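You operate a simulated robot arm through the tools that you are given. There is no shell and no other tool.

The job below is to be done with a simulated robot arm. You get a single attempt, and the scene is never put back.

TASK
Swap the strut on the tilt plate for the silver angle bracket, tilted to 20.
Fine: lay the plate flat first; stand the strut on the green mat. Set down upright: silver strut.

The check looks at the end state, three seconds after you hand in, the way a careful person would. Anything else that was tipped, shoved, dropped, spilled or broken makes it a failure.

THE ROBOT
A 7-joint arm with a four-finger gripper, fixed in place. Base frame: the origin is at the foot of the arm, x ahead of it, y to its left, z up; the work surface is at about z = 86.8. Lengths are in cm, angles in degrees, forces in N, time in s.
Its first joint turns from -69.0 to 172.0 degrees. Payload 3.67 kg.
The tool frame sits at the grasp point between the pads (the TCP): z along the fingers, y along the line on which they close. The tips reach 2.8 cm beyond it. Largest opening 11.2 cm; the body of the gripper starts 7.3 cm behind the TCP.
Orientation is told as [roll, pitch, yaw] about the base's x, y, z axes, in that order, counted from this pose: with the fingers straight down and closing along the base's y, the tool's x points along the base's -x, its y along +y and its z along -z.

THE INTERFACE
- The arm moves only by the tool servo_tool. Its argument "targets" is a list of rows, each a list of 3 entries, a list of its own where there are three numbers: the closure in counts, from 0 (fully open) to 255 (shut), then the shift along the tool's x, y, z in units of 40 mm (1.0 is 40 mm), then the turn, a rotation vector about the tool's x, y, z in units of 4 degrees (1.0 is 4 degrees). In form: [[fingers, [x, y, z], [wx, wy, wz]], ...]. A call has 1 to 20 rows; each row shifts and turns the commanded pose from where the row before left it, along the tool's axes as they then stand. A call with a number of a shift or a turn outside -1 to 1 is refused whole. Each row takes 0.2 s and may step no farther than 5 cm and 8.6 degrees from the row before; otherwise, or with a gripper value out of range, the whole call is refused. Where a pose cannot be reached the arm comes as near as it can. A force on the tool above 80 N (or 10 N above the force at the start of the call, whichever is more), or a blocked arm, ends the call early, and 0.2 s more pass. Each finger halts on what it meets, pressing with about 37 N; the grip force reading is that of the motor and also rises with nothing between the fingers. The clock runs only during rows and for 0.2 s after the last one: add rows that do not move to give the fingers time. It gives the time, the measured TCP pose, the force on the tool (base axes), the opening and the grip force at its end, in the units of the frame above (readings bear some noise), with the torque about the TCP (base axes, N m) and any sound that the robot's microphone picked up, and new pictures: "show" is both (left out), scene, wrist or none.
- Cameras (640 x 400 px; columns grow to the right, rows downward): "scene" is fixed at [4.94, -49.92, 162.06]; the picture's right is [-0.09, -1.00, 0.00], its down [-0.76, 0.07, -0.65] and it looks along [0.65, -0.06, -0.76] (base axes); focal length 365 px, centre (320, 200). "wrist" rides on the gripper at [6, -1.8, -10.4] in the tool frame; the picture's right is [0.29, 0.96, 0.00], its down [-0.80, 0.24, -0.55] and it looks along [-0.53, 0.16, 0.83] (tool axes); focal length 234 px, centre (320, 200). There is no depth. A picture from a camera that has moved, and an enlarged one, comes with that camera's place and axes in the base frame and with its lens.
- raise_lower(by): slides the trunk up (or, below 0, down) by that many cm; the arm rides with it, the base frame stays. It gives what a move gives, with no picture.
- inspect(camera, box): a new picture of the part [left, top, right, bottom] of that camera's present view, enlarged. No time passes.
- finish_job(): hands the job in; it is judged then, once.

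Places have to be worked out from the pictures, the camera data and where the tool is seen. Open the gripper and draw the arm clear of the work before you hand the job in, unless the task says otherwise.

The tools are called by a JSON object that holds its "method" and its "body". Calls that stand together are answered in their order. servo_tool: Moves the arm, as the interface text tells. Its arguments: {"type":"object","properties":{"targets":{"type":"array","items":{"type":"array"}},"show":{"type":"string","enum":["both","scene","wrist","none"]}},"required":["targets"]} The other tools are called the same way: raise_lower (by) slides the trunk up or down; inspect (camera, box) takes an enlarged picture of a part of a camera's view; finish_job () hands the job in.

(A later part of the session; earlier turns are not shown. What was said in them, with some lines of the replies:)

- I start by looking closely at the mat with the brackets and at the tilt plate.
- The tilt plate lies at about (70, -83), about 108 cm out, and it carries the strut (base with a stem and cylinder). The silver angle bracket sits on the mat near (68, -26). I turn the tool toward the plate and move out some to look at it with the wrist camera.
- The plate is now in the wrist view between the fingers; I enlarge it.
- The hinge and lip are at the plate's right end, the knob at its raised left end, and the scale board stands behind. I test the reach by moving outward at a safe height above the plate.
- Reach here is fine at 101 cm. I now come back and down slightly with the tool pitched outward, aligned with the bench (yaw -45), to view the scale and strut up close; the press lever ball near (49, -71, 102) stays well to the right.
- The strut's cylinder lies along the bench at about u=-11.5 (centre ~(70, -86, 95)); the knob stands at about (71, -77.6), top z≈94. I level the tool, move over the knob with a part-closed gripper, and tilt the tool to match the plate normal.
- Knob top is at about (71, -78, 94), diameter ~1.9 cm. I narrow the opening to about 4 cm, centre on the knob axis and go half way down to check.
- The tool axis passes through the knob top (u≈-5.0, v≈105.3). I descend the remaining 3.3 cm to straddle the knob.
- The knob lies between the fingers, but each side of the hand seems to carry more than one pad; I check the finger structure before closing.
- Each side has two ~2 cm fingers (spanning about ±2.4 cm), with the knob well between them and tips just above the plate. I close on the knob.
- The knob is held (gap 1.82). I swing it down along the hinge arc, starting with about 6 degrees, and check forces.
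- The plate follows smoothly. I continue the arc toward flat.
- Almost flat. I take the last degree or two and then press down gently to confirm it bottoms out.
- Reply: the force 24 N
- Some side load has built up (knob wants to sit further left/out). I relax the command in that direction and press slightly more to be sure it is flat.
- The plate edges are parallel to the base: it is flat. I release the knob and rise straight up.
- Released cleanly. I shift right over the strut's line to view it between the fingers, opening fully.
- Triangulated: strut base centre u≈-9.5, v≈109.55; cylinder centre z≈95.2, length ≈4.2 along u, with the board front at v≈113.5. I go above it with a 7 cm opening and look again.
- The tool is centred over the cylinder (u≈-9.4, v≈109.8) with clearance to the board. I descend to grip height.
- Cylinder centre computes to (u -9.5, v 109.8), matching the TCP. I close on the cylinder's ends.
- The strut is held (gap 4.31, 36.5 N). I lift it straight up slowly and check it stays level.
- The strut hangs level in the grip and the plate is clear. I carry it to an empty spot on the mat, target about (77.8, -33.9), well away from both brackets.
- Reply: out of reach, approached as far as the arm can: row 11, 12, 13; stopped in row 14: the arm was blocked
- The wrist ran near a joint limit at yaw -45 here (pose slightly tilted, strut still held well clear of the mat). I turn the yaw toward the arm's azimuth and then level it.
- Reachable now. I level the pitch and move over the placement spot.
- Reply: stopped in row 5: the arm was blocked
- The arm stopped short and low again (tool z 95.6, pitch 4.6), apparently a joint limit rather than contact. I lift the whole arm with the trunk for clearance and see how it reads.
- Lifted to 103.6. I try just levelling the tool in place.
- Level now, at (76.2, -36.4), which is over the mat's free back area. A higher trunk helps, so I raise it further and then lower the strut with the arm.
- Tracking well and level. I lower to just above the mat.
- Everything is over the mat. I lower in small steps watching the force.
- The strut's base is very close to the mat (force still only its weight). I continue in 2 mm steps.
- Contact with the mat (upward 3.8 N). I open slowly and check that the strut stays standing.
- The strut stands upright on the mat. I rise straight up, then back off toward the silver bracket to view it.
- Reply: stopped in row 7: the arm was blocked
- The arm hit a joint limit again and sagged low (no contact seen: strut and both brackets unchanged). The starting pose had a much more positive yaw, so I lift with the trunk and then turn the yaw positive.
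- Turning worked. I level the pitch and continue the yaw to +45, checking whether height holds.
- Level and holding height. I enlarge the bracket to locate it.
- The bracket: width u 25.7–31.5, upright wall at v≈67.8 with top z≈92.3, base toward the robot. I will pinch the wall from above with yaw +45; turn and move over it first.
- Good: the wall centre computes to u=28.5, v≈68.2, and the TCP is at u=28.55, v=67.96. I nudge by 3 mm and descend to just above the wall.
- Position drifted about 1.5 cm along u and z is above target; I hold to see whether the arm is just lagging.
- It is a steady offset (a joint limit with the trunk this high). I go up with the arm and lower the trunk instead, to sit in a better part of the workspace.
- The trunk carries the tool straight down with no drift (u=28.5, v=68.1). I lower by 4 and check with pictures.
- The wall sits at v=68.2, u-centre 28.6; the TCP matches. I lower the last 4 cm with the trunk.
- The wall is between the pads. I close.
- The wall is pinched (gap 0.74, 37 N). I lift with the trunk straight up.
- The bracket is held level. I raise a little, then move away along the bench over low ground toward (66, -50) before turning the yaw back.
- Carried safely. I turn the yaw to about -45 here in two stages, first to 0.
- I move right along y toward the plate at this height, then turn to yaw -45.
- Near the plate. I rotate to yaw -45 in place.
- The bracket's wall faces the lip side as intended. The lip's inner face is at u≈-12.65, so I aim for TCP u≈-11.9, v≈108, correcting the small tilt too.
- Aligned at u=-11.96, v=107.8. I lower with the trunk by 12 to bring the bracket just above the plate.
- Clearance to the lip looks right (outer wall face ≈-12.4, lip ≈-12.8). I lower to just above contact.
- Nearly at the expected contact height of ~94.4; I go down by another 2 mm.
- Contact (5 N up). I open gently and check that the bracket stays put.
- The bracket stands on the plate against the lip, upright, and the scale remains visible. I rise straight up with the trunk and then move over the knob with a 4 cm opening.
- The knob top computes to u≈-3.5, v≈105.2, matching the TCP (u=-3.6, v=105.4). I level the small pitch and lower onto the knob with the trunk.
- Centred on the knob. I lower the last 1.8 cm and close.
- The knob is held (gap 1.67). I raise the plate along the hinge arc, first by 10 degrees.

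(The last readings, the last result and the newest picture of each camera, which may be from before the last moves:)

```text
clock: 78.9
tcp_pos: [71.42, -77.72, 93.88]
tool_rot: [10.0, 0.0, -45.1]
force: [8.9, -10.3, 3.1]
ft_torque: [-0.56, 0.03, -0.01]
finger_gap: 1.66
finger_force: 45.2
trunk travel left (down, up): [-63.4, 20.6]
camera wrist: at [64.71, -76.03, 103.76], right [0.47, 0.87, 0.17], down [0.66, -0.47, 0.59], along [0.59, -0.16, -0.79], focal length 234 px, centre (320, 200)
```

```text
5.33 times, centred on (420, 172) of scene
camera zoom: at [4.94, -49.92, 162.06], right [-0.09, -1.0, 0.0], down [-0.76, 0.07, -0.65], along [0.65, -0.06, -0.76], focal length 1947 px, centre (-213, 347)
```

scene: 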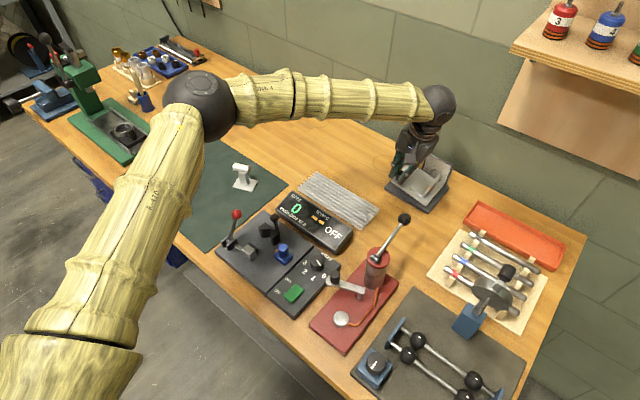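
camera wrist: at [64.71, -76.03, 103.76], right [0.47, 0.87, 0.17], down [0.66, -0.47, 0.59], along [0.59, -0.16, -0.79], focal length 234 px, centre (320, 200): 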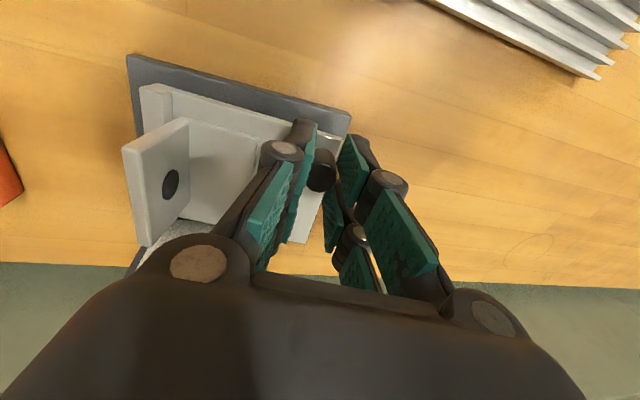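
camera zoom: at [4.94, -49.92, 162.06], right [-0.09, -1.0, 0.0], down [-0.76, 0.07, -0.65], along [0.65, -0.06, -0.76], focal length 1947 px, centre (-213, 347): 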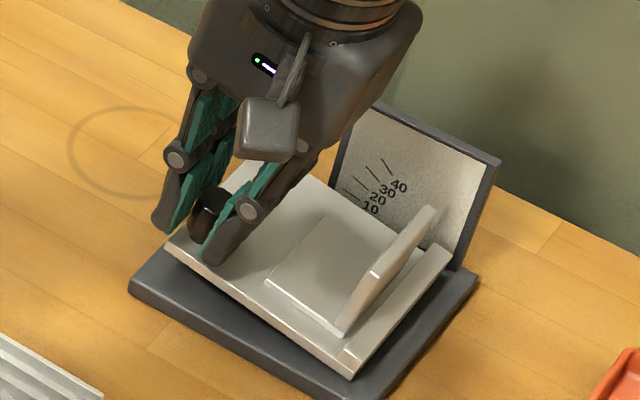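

Following well with the bracket steady. I continue another 8 degrees, relieving the small side load.

{"method": "servo_tool", "body": {"targets": [[255, [-0.03, -0.0353, -0.093], [-0.5, 0, 0]], [255, [0, -0.0353, -0.093], [-0.5, 0, 0]], [255, [0, -0.0353, -0.093], [-0.5, 0, 0]], [255, [0, -0.0353, -0.093], [-0.5, 0, 0]], [255, [0, 0, 0], [0, 0, 0]]]}}

{"method": "inspect", "body": {"camera": "scene", "box": [385, 135, 455, 210]}}

{"method": "inspect", "body": {"camera": "scene", "box": [415, 150, 445, 185]}}

```text
clock: 80.1
tcp_pos: [70.72, -78.51, 95.2]
tool_rot: [18.0, 0.2, -45.1]
force: [-17.6, 12.0, -16.0]
ft_torque: [1.0, -0.16, 0.17]
finger_gap: 1.66
finger_force: 45.6
trunk travel left (down, up): [-63.4, 20.6]
camera wrist: at [63.09, -77.68, 104.47], right [0.44, 0.85, 0.3], down [0.6, -0.53, 0.6], along [0.66, -0.09, -0.74], focal length 234 px, centre (320, 200)
```

scene: 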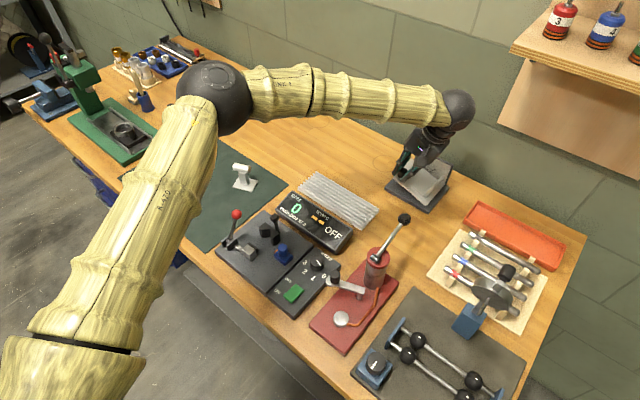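
wrist: 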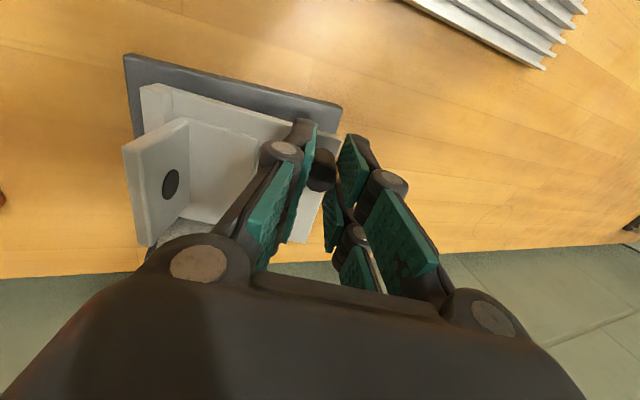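

```text
5.33 times, centred on (420, 172) of scene
camera zoom: at [4.94, -49.92, 162.06], right [-0.09, -1.0, 0.0], down [-0.76, 0.07, -0.65], along [0.65, -0.06, -0.76], focal length 1947 px, centre (-213, 347)
```

zoom: 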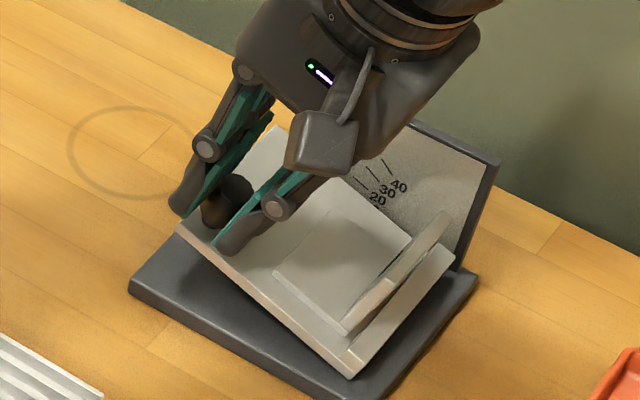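

```text
11.43 times, centred on (430, 168) of scene
camera zoom: at [4.94, -49.92, 162.06], right [-0.09, -1.0, 0.0], down [-0.76, 0.07, -0.65], along [0.65, -0.06, -0.76], focal length 4172 px, centre (-937, 571)
```

zoom: 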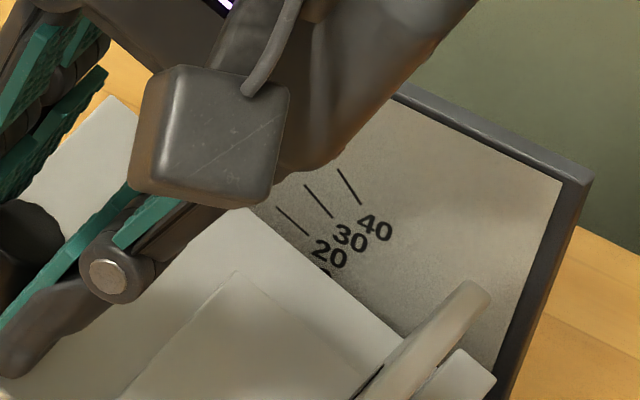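

At 18 degrees by the tool. I relieve the side load and go the last 2 degrees.

{"method": "servo_tool", "body": {"targets": [[255, [0.018, 0, 0], [0, 0, 0]], [255, [0, -0.0353, -0.093], [-0.5, 0, 0]], [255, [0, 0, 0], [0, 0, 0]], [255, [0, 0, 0], [0, 0, 0]]]}}

{"method": "inspect", "body": {"camera": "scene", "box": [385, 135, 455, 210]}}

{"method": "inspect", "body": {"camera": "wrist", "box": [100, 40, 360, 260]}}

```text
clock: 81.1
tcp_pos: [70.43, -78.63, 95.69]
tool_rot: [20.0, 0.0, -45.3]
force: [-18.0, 3.4, -15.2]
ft_torque: [0.42, -0.16, 0.1]
finger_gap: 1.68
finger_force: 45.1
trunk travel left (down, up): [-63.4, 20.6]
camera wrist: at [62.64, -78.1, 104.63], right [0.44, 0.84, 0.33], down [0.59, -0.54, 0.6], along [0.68, -0.07, -0.73], focal length 234 px, centre (320, 200)
```

scene: 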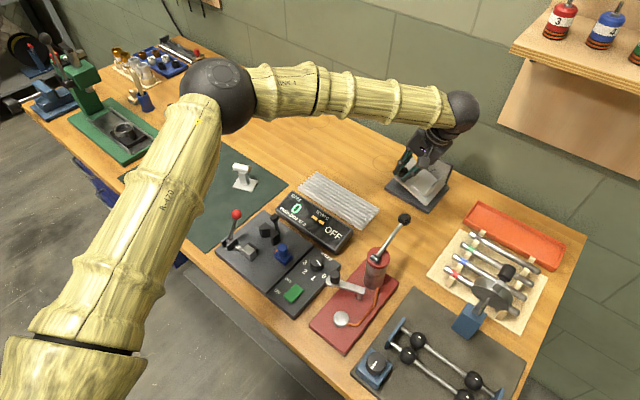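
wrist: 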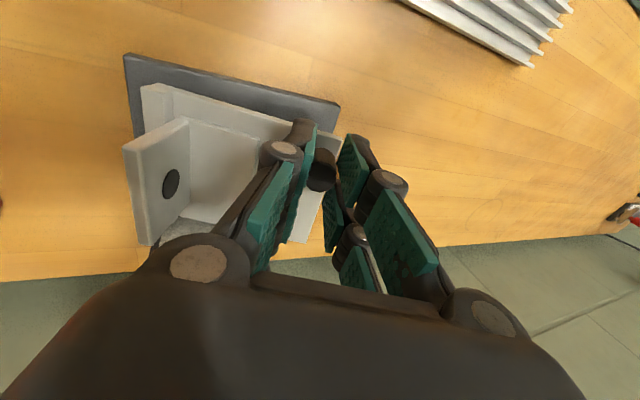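

```text
5.33 times, centred on (420, 172) of scene
camera zoom: at [4.94, -49.92, 162.06], right [-0.09, -1.0, 0.0], down [-0.76, 0.07, -0.65], along [0.65, -0.06, -0.76], focal length 1947 px, centre (-213, 347)
```

zoom: 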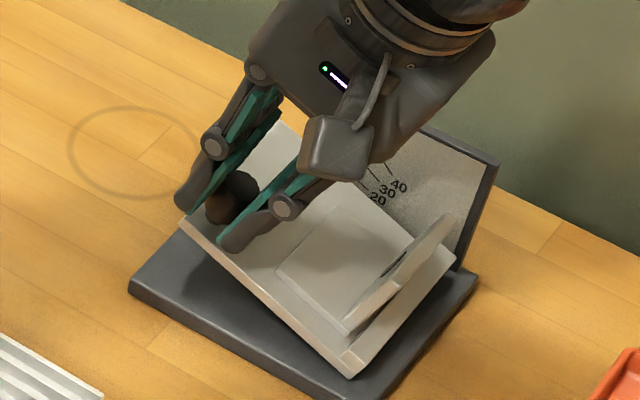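

```text
1.82 times, centred on (230, 150) of wrist
camera zoom: at [62.64, -78.1, 104.63], right [0.44, 0.84, 0.33], down [0.59, -0.54, 0.6], along [0.68, -0.07, -0.73], focal length 426 px, centre (484, 291)
```

zoom: 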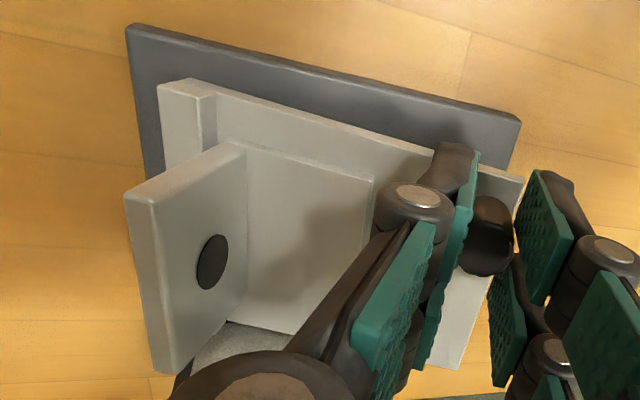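

By the tool pose and arc displacement the plate is at 20 degrees. I open slowly and see whether it holds.

{"method": "servo_tool", "body": {"targets": [[225, [0, 0, 0], [0, 0, 0]], [200, [0, 0, 0], [0, 0, 0]], [164, [0, 0, 0], [0, 0, 0]], [164, [0, 0, 0], [0, 0, 0]]]}}

{"method": "inspect", "body": {"camera": "scene", "box": [385, 135, 455, 210]}}

```text
clock: 82.1
tcp_pos: [70.73, -78.52, 95.48]
tool_rot: [20.0, 0.0, -45.1]
force: [0.3, 0.2, -0.6]
ft_torque: [-0.01, 0.01, -0.01]
finger_gap: 4.04
finger_force: 0.0
trunk travel left (down, up): [-63.4, 20.6]
camera wrist: at [62.8, -77.94, 104.72], right [0.43, 0.84, 0.33], down [0.59, -0.54, 0.6], along [0.68, -0.07, -0.73], focal length 234 px, centre (320, 200)
```

scene: 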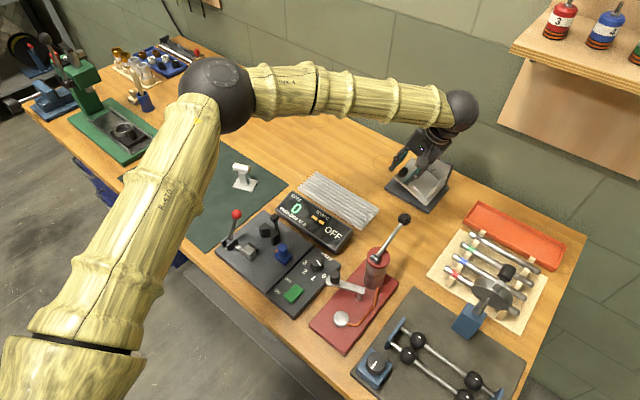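
wrist: 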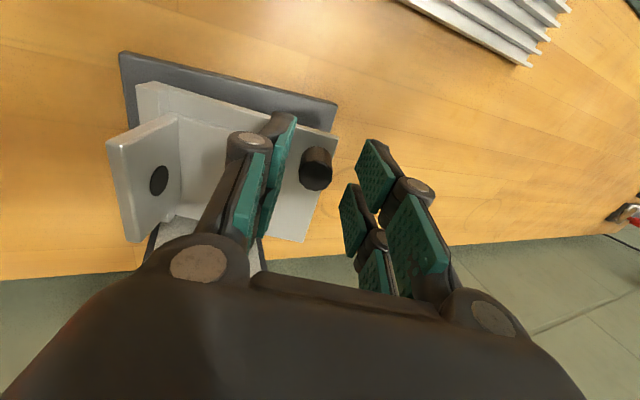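

```text
5.33 times, centred on (420, 172) of scene
camera zoom: at [4.94, -49.92, 162.06], right [-0.09, -1.0, 0.0], down [-0.76, 0.07, -0.65], along [0.65, -0.06, -0.76], focal length 1947 px, centre (-213, 347)
```

zoom: 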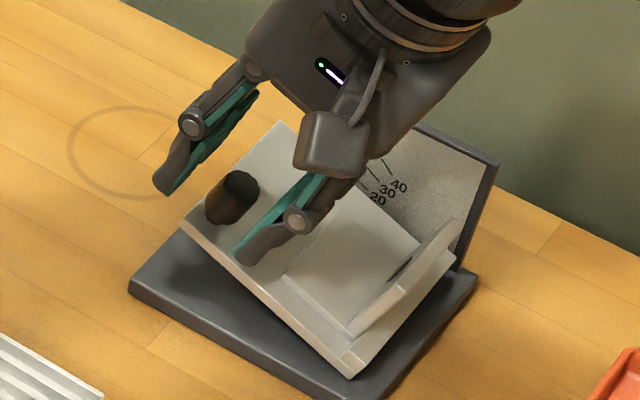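

The plate holds at the angle and the bracket rests against the lip. I withdraw along the tool axis and clear the view to read the scale.

{"method": "servo_tool", "body": {"targets": [[164, [0, 0, -0.4], [0, 0, 0]], [164, [0, 0, -0.8], [0, 0, 0]], [164, [0, 0, -1], [0, 0, 0]], [164, [1, 0, 0], [0.9, 0, 0]], [164, [1, 0, 0], [0.9, 0, 0]], [164, [1, 0, 0], [0.9, 0, 0]], [164, [1, 0.5, 0], [0.9, 0, 0]], [164, [1, 0.5, 0], [0.9, 0, 0]], [164, [0, 0, 0], [0.5, 0, 0]], [164, [0, 0, 0], [0, 0, 0]]]}}

{"method": "inspect", "body": {"camera": "scene", "box": [385, 135, 455, 210]}}

{"method": "inspect", "body": {"camera": "scene", "box": [410, 145, 450, 190]}}

```text
clock: 84.3
tcp_pos: [57.14, -63.64, 104.61]
tool_rot: [-0.1, 0.0, -45.2]
force: [1.0, 0.4, 0.6]
ft_torque: [0.0, 0.01, 0.02]
finger_gap: 4.02
finger_force: 0.1
trunk travel left (down, up): [-63.4, 20.6]
camera wrist: at [51.73, -60.6, 114.87], right [0.48, 0.88, 0.0], down [0.73, -0.39, 0.55], along [0.49, -0.26, -0.83], focal length 234 px, centre (320, 200)
```

scene: 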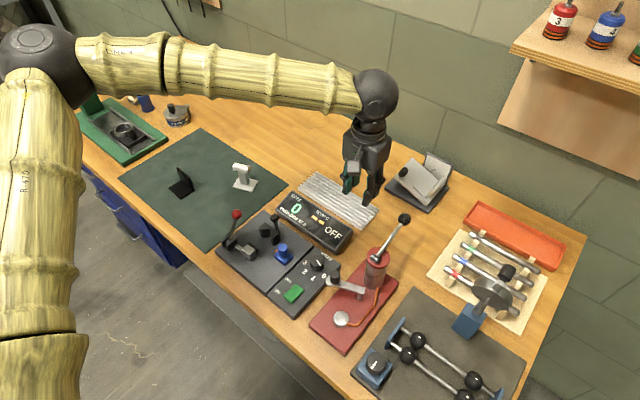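
wrist: 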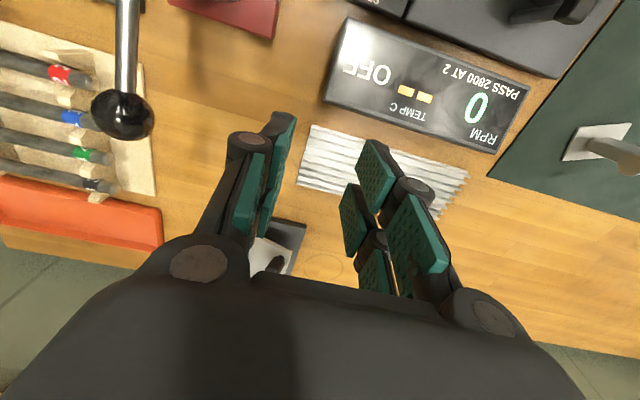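

```text
5.33 times, centred on (420, 172) of scene
camera zoom: at [4.94, -49.92, 162.06], right [-0.09, -1.0, 0.0], down [-0.76, 0.07, -0.65], along [0.65, -0.06, -0.76], focal length 1947 px, centre (-213, 347)
```

zoom: 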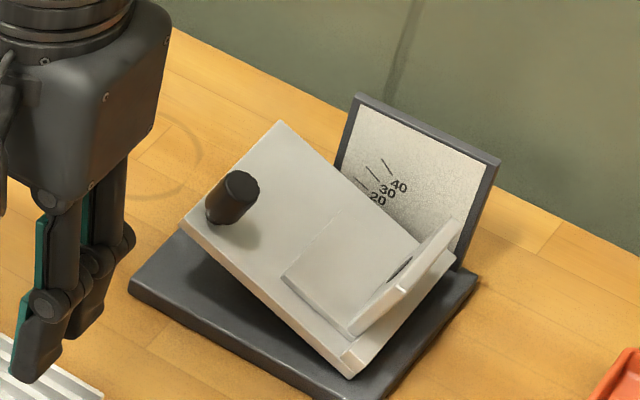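

```text
8.89 times, centred on (430, 168) of scene
camera zoom: at [4.94, -49.92, 162.06], right [-0.09, -1.0, 0.0], down [-0.76, 0.07, -0.65], along [0.65, -0.06, -0.76], focal length 3245 px, centre (-658, 489)
```

zoom: 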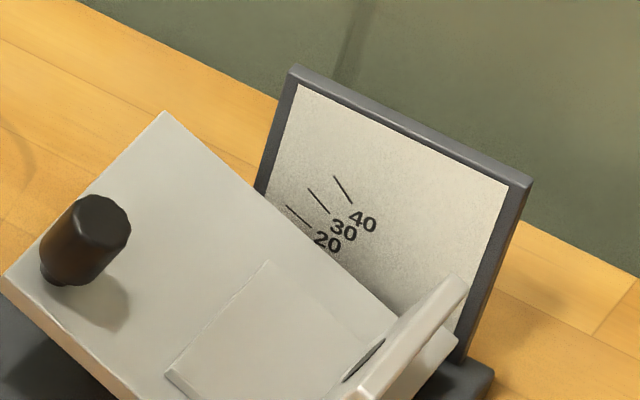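

I want a precise reading of the tilt, so I move in with an open gripper pitched outward, looking along the hinge axis at the scale.

{"method": "servo_tool", "body": {"targets": [[0, [-0.7, -0.12, 0.2], [0, 0, 0]], [0, [-0.7, -0.12, 0.2], [0, 0, 0]], [0, [-0.7, -0.12, 0.2], [0, -1, 0]], [0, [0, 0, 0], [0, -1, 0]], [0, [0, 0, 0], [0, -1, 0]], [0, [0, 0, 0], [0, -1, 0]], [0, [0, 0, 0], [0, -1, 0]], [0, [0, 0, 0], [0, -1, 0]], [0, [0, 0, 0], [0, -1, 0]], [0, [0, 0, 0], [0, -1, 0]], [0, [0, 0, 0], [0, 0, 0]]]}}

{"method": "inspect", "body": {"camera": "wrist", "box": [220, 70, 380, 200]}}

{"method": "inspect", "body": {"camera": "scene", "box": [355, 120, 455, 215]}}

```text
clock: 86.7
tcp_pos: [62.2, -70.67, 102.07]
tool_rot: [0.0, -31.9, -45.1]
force: [-0.5, -0.6, -0.7]
ft_torque: [0.01, 0.0, 0.02]
finger_gap: 11.18
finger_force: 0.0
trunk travel left (down, up): [-63.4, 20.6]
camera wrist: at [53.41, -64.33, 107.55], right [0.51, 0.85, -0.15], down [0.44, -0.1, 0.89], along [0.74, -0.52, -0.42], focal length 234 px, centre (320, 200)
```

scene: 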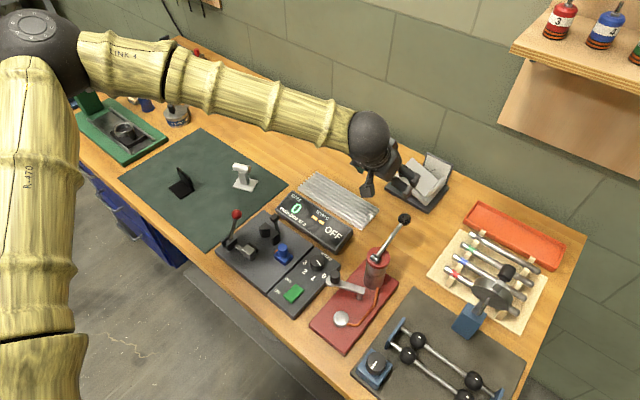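
wrist: 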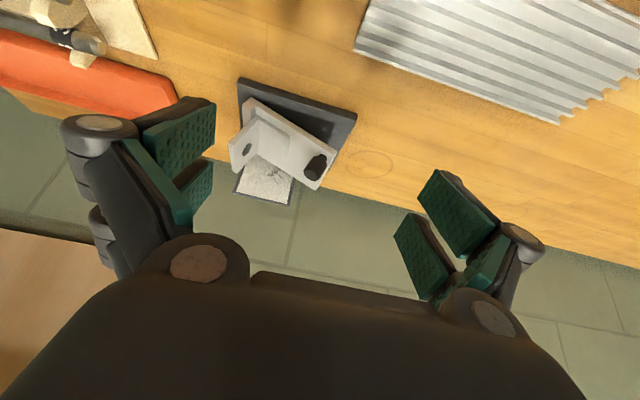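

```text
3.08 times, centred on (300, 135) of wrist
camera zoom: at [53.41, -64.33, 107.55], right [0.51, 0.85, -0.15], down [0.44, -0.1, 0.89], along [0.74, -0.52, -0.42], focal length 720 px, centre (382, 400)
```

zoom: 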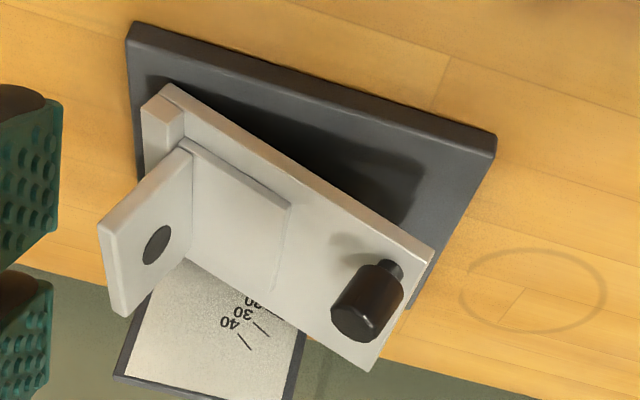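

```text
4.21 times, centred on (405, 168) of scene
camera zoom: at [4.94, -49.92, 162.06], right [-0.09, -1.0, 0.0], down [-0.76, 0.07, -0.65], along [0.65, -0.06, -0.76], focal length 1537 px, centre (-38, 337)
```

zoom: 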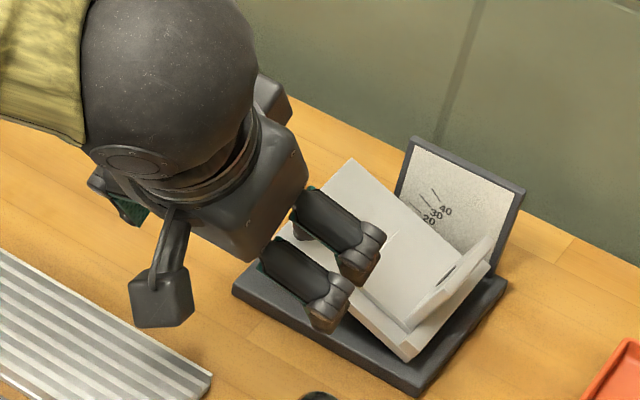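

{"method": "inspect", "body": {"camera": "wrist", "box": [240, 85, 340, 155]}}

{"method": "inspect", "body": {"camera": "wrist", "box": [250, 145, 310, 205]}}

```text
5.71 times, centred on (290, 120) of wrist
camera zoom: at [53.41, -64.33, 107.55], right [0.51, 0.85, -0.15], down [0.44, -0.1, 0.89], along [0.74, -0.52, -0.42], focal length 1338 px, centre (491, 657)
```

zoom: 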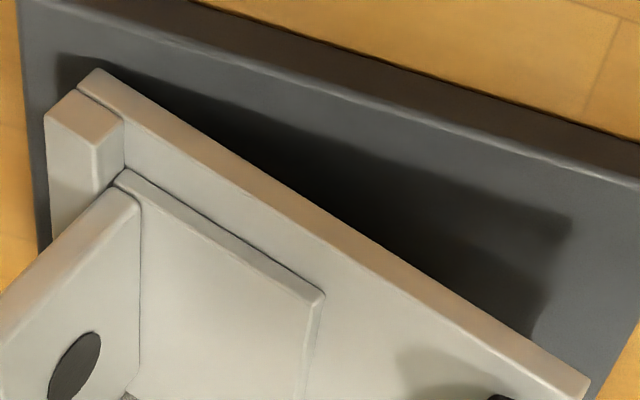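

```text
6.67 times, centred on (280, 175) of wrist
camera zoom: at [53.41, -64.33, 107.55], right [0.51, 0.85, -0.15], down [0.44, -0.1, 0.89], along [0.74, -0.52, -0.42], focal length 1561 px, centre (587, 367)
```

zoom: 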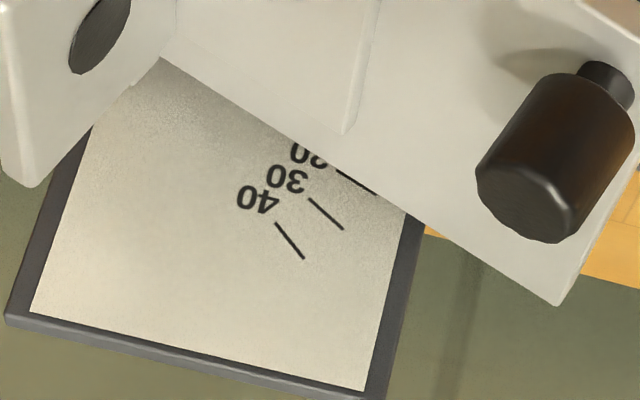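

The base's front edge calibrates level in this view and the plate's edge reads close to 20 degrees. I zoom tightly on the two ends of the plate's near edge for a finer measurement.

{"method": "inspect", "body": {"camera": "wrist", "box": [242, 90, 272, 110]}}

{"method": "inspect", "body": {"camera": "wrist", "box": [315, 140, 345, 160]}}

{"method": "inspect", "body": {"camera": "wrist", "box": [278, 160, 308, 180]}}

```text
16.00 times, centred on (257, 100) of wrist
camera zoom: at [53.41, -64.33, 107.55], right [0.51, 0.85, -0.15], down [0.44, -0.1, 0.89], along [0.74, -0.52, -0.42], focal length 3747 px, centre (1328, 1800)
```

zoom: 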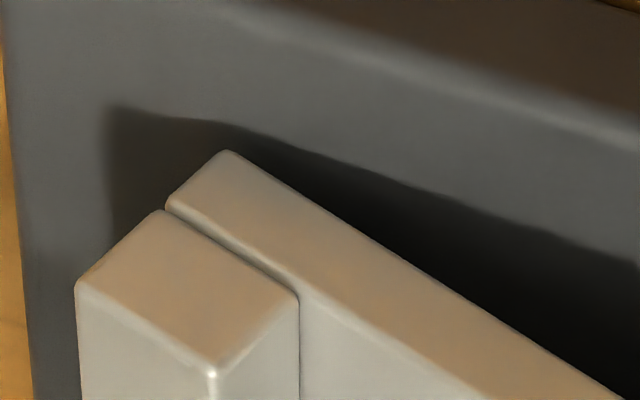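

```text
16.00 times, centred on (330, 150) of wrist
camera zoom: at [53.41, -64.33, 107.55], right [0.51, 0.85, -0.15], down [0.44, -0.1, 0.89], along [0.74, -0.52, -0.42], focal length 3747 px, centre (160, 1000)
```

zoom: 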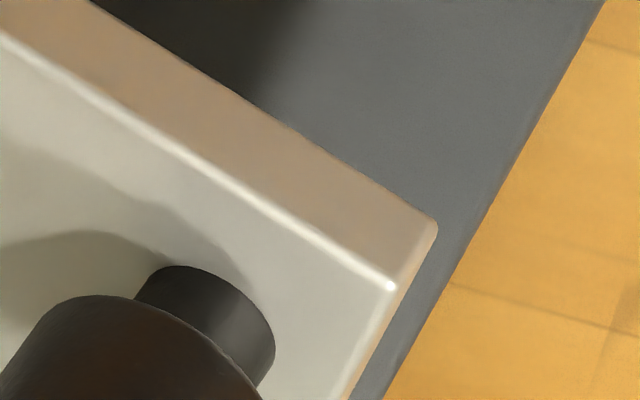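

```text
16.00 times, centred on (293, 170) of wrist
camera zoom: at [53.41, -64.33, 107.55], right [0.51, 0.85, -0.15], down [0.44, -0.1, 0.89], along [0.74, -0.52, -0.42], focal length 3747 px, centre (752, 680)
```

zoom: 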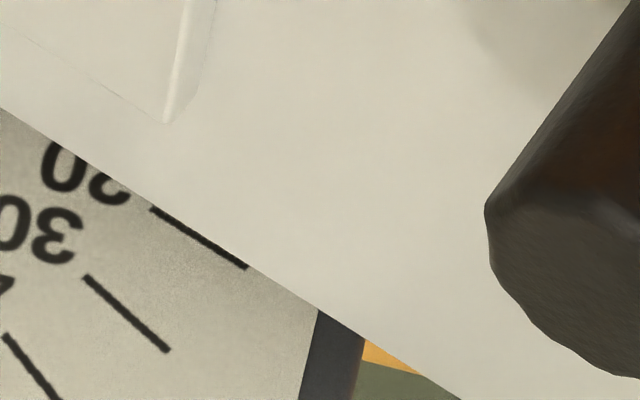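

Both plate edges compute to about 20.2 degrees and the 20 mark runs parallel to and right at the plate's edge, so the tilt is right. I raise the trunk and draw the arm back clear.

{"method": "raise_lower", "body": {"by": 14}}

{"method": "servo_tool", "body": {"targets": [[0, [0, 0, 0], [0, 1, 0]], [0, [0, 0, 0], [0, 1, 0]], [0, [0, 0, 0], [0, 1, 0]], [0, [0, 0, 0], [0, 1, 0]], [0, [0, 0, 0], [0, 1, 0]], [0, [0, 0, 0], [0, 1, 0]], [0, [0, 0, 0], [0, 1, 0]], [0, [0, 0, 0], [0, 0.97, 0]], [0, [0.8, 0, 0], [0, 0, 0]], [0, [0.9, 0, 0], [0, 0, 0]], [0, [0.9, 0, 0], [0, 0, 0]], [0, [0, 0, 0], [0, 0, 0]]]}}

{"method": "inspect", "body": {"camera": "scene", "box": [380, 140, 460, 215]}}

{"method": "inspect", "body": {"camera": "scene", "box": [110, 120, 300, 250]}}

```text
clock: 88.4
tcp_pos: [62.16, -70.49, 116.01]
tool_rot: [0.0, -32.0, -45.1]
force: [-0.7, -0.5, -0.3]
ft_torque: [-0.02, -0.01, -0.04]
finger_gap: 11.19
finger_force: 0.1
trunk travel left (down, up): [-77.4, 6.6]
```

```text
clock: 91.0
tcp_pos: [54.9, -63.28, 116.02]
tool_rot: [0.1, -0.2, -45.1]
force: [0.1, -0.9, 0.1]
ft_torque: [0.04, 0.02, -0.03]
finger_gap: 11.18
finger_force: 0.0
trunk travel left (down, up): [-77.4, 6.6]
camera wrist: at [49.38, -60.3, 126.33], right [0.48, 0.88, 0.0], down [0.73, -0.4, 0.56], along [0.49, -0.26, -0.83], focal length 234 px, centre (320, 200)
```

scene: 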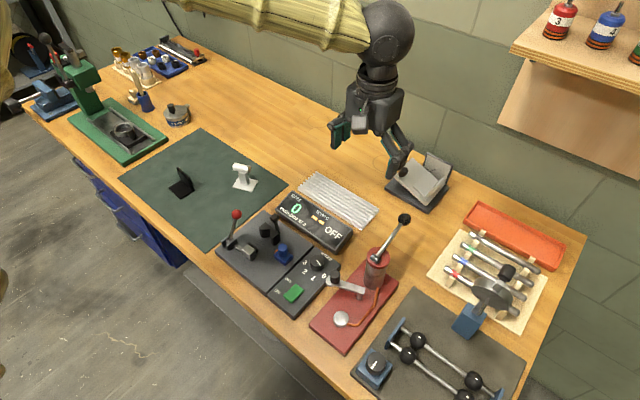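
wrist: 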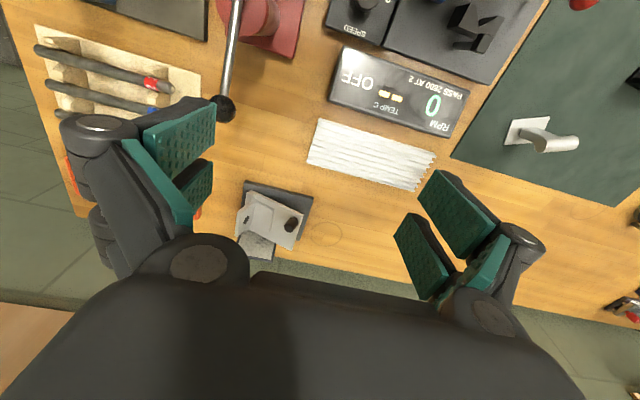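

```text
5.33 times, centred on (420, 178) of scene
camera zoom: at [4.94, -49.92, 162.06], right [-0.09, -1.0, 0.0], down [-0.76, 0.07, -0.65], along [0.65, -0.06, -0.76], focal length 1947 px, centre (-213, 320)
```

zoom: 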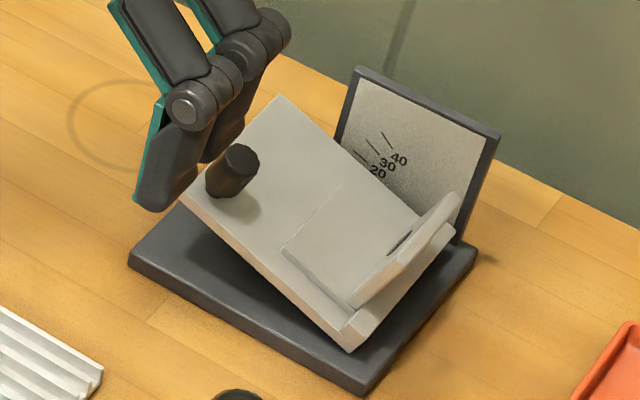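

```text
3.08 times, centred on (205, 185) of scene
camera zoom: at [4.94, -49.92, 162.06], right [-0.09, -1.0, 0.0], down [-0.76, 0.07, -0.65], along [0.65, -0.06, -0.76], focal length 1123 px, centre (674, 246)
```

zoom: 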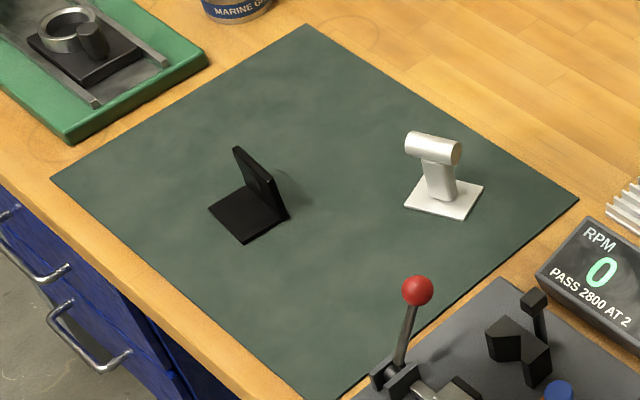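

The strut stands upright on the mat, the silver bracket sits on the plate against the lip at 20 degrees, nothing else moved, and the open gripper is clear. I hand the job in.

{"method": "finish_job", "body": {}}

```text
The job is handed in.
```

The swap is done and handed in. I don't have the check's verdict.

- **Plate:** I laid it flat first, then raised it by the knob once the bracket was on. The plate edges measure about 20 degrees in the camera views, and the 20 mark lines up with the plate's edge. It held its angle when I let go.
- **Silver angle bracket:** It sits upright on the plate, with its wall against the lip. It may have slid a few millimetres down to the lip as the plate tilted.
- **Strut:** It stands upright on the green mat, toward the back and right, well clear of the black bracket.
- **Everything else:** Nothing else looks moved in the last pictures. Twice the arm reached a joint limit over the mat and sagged low, but it touched nothing.

The gripper is open and drawn back from the work.
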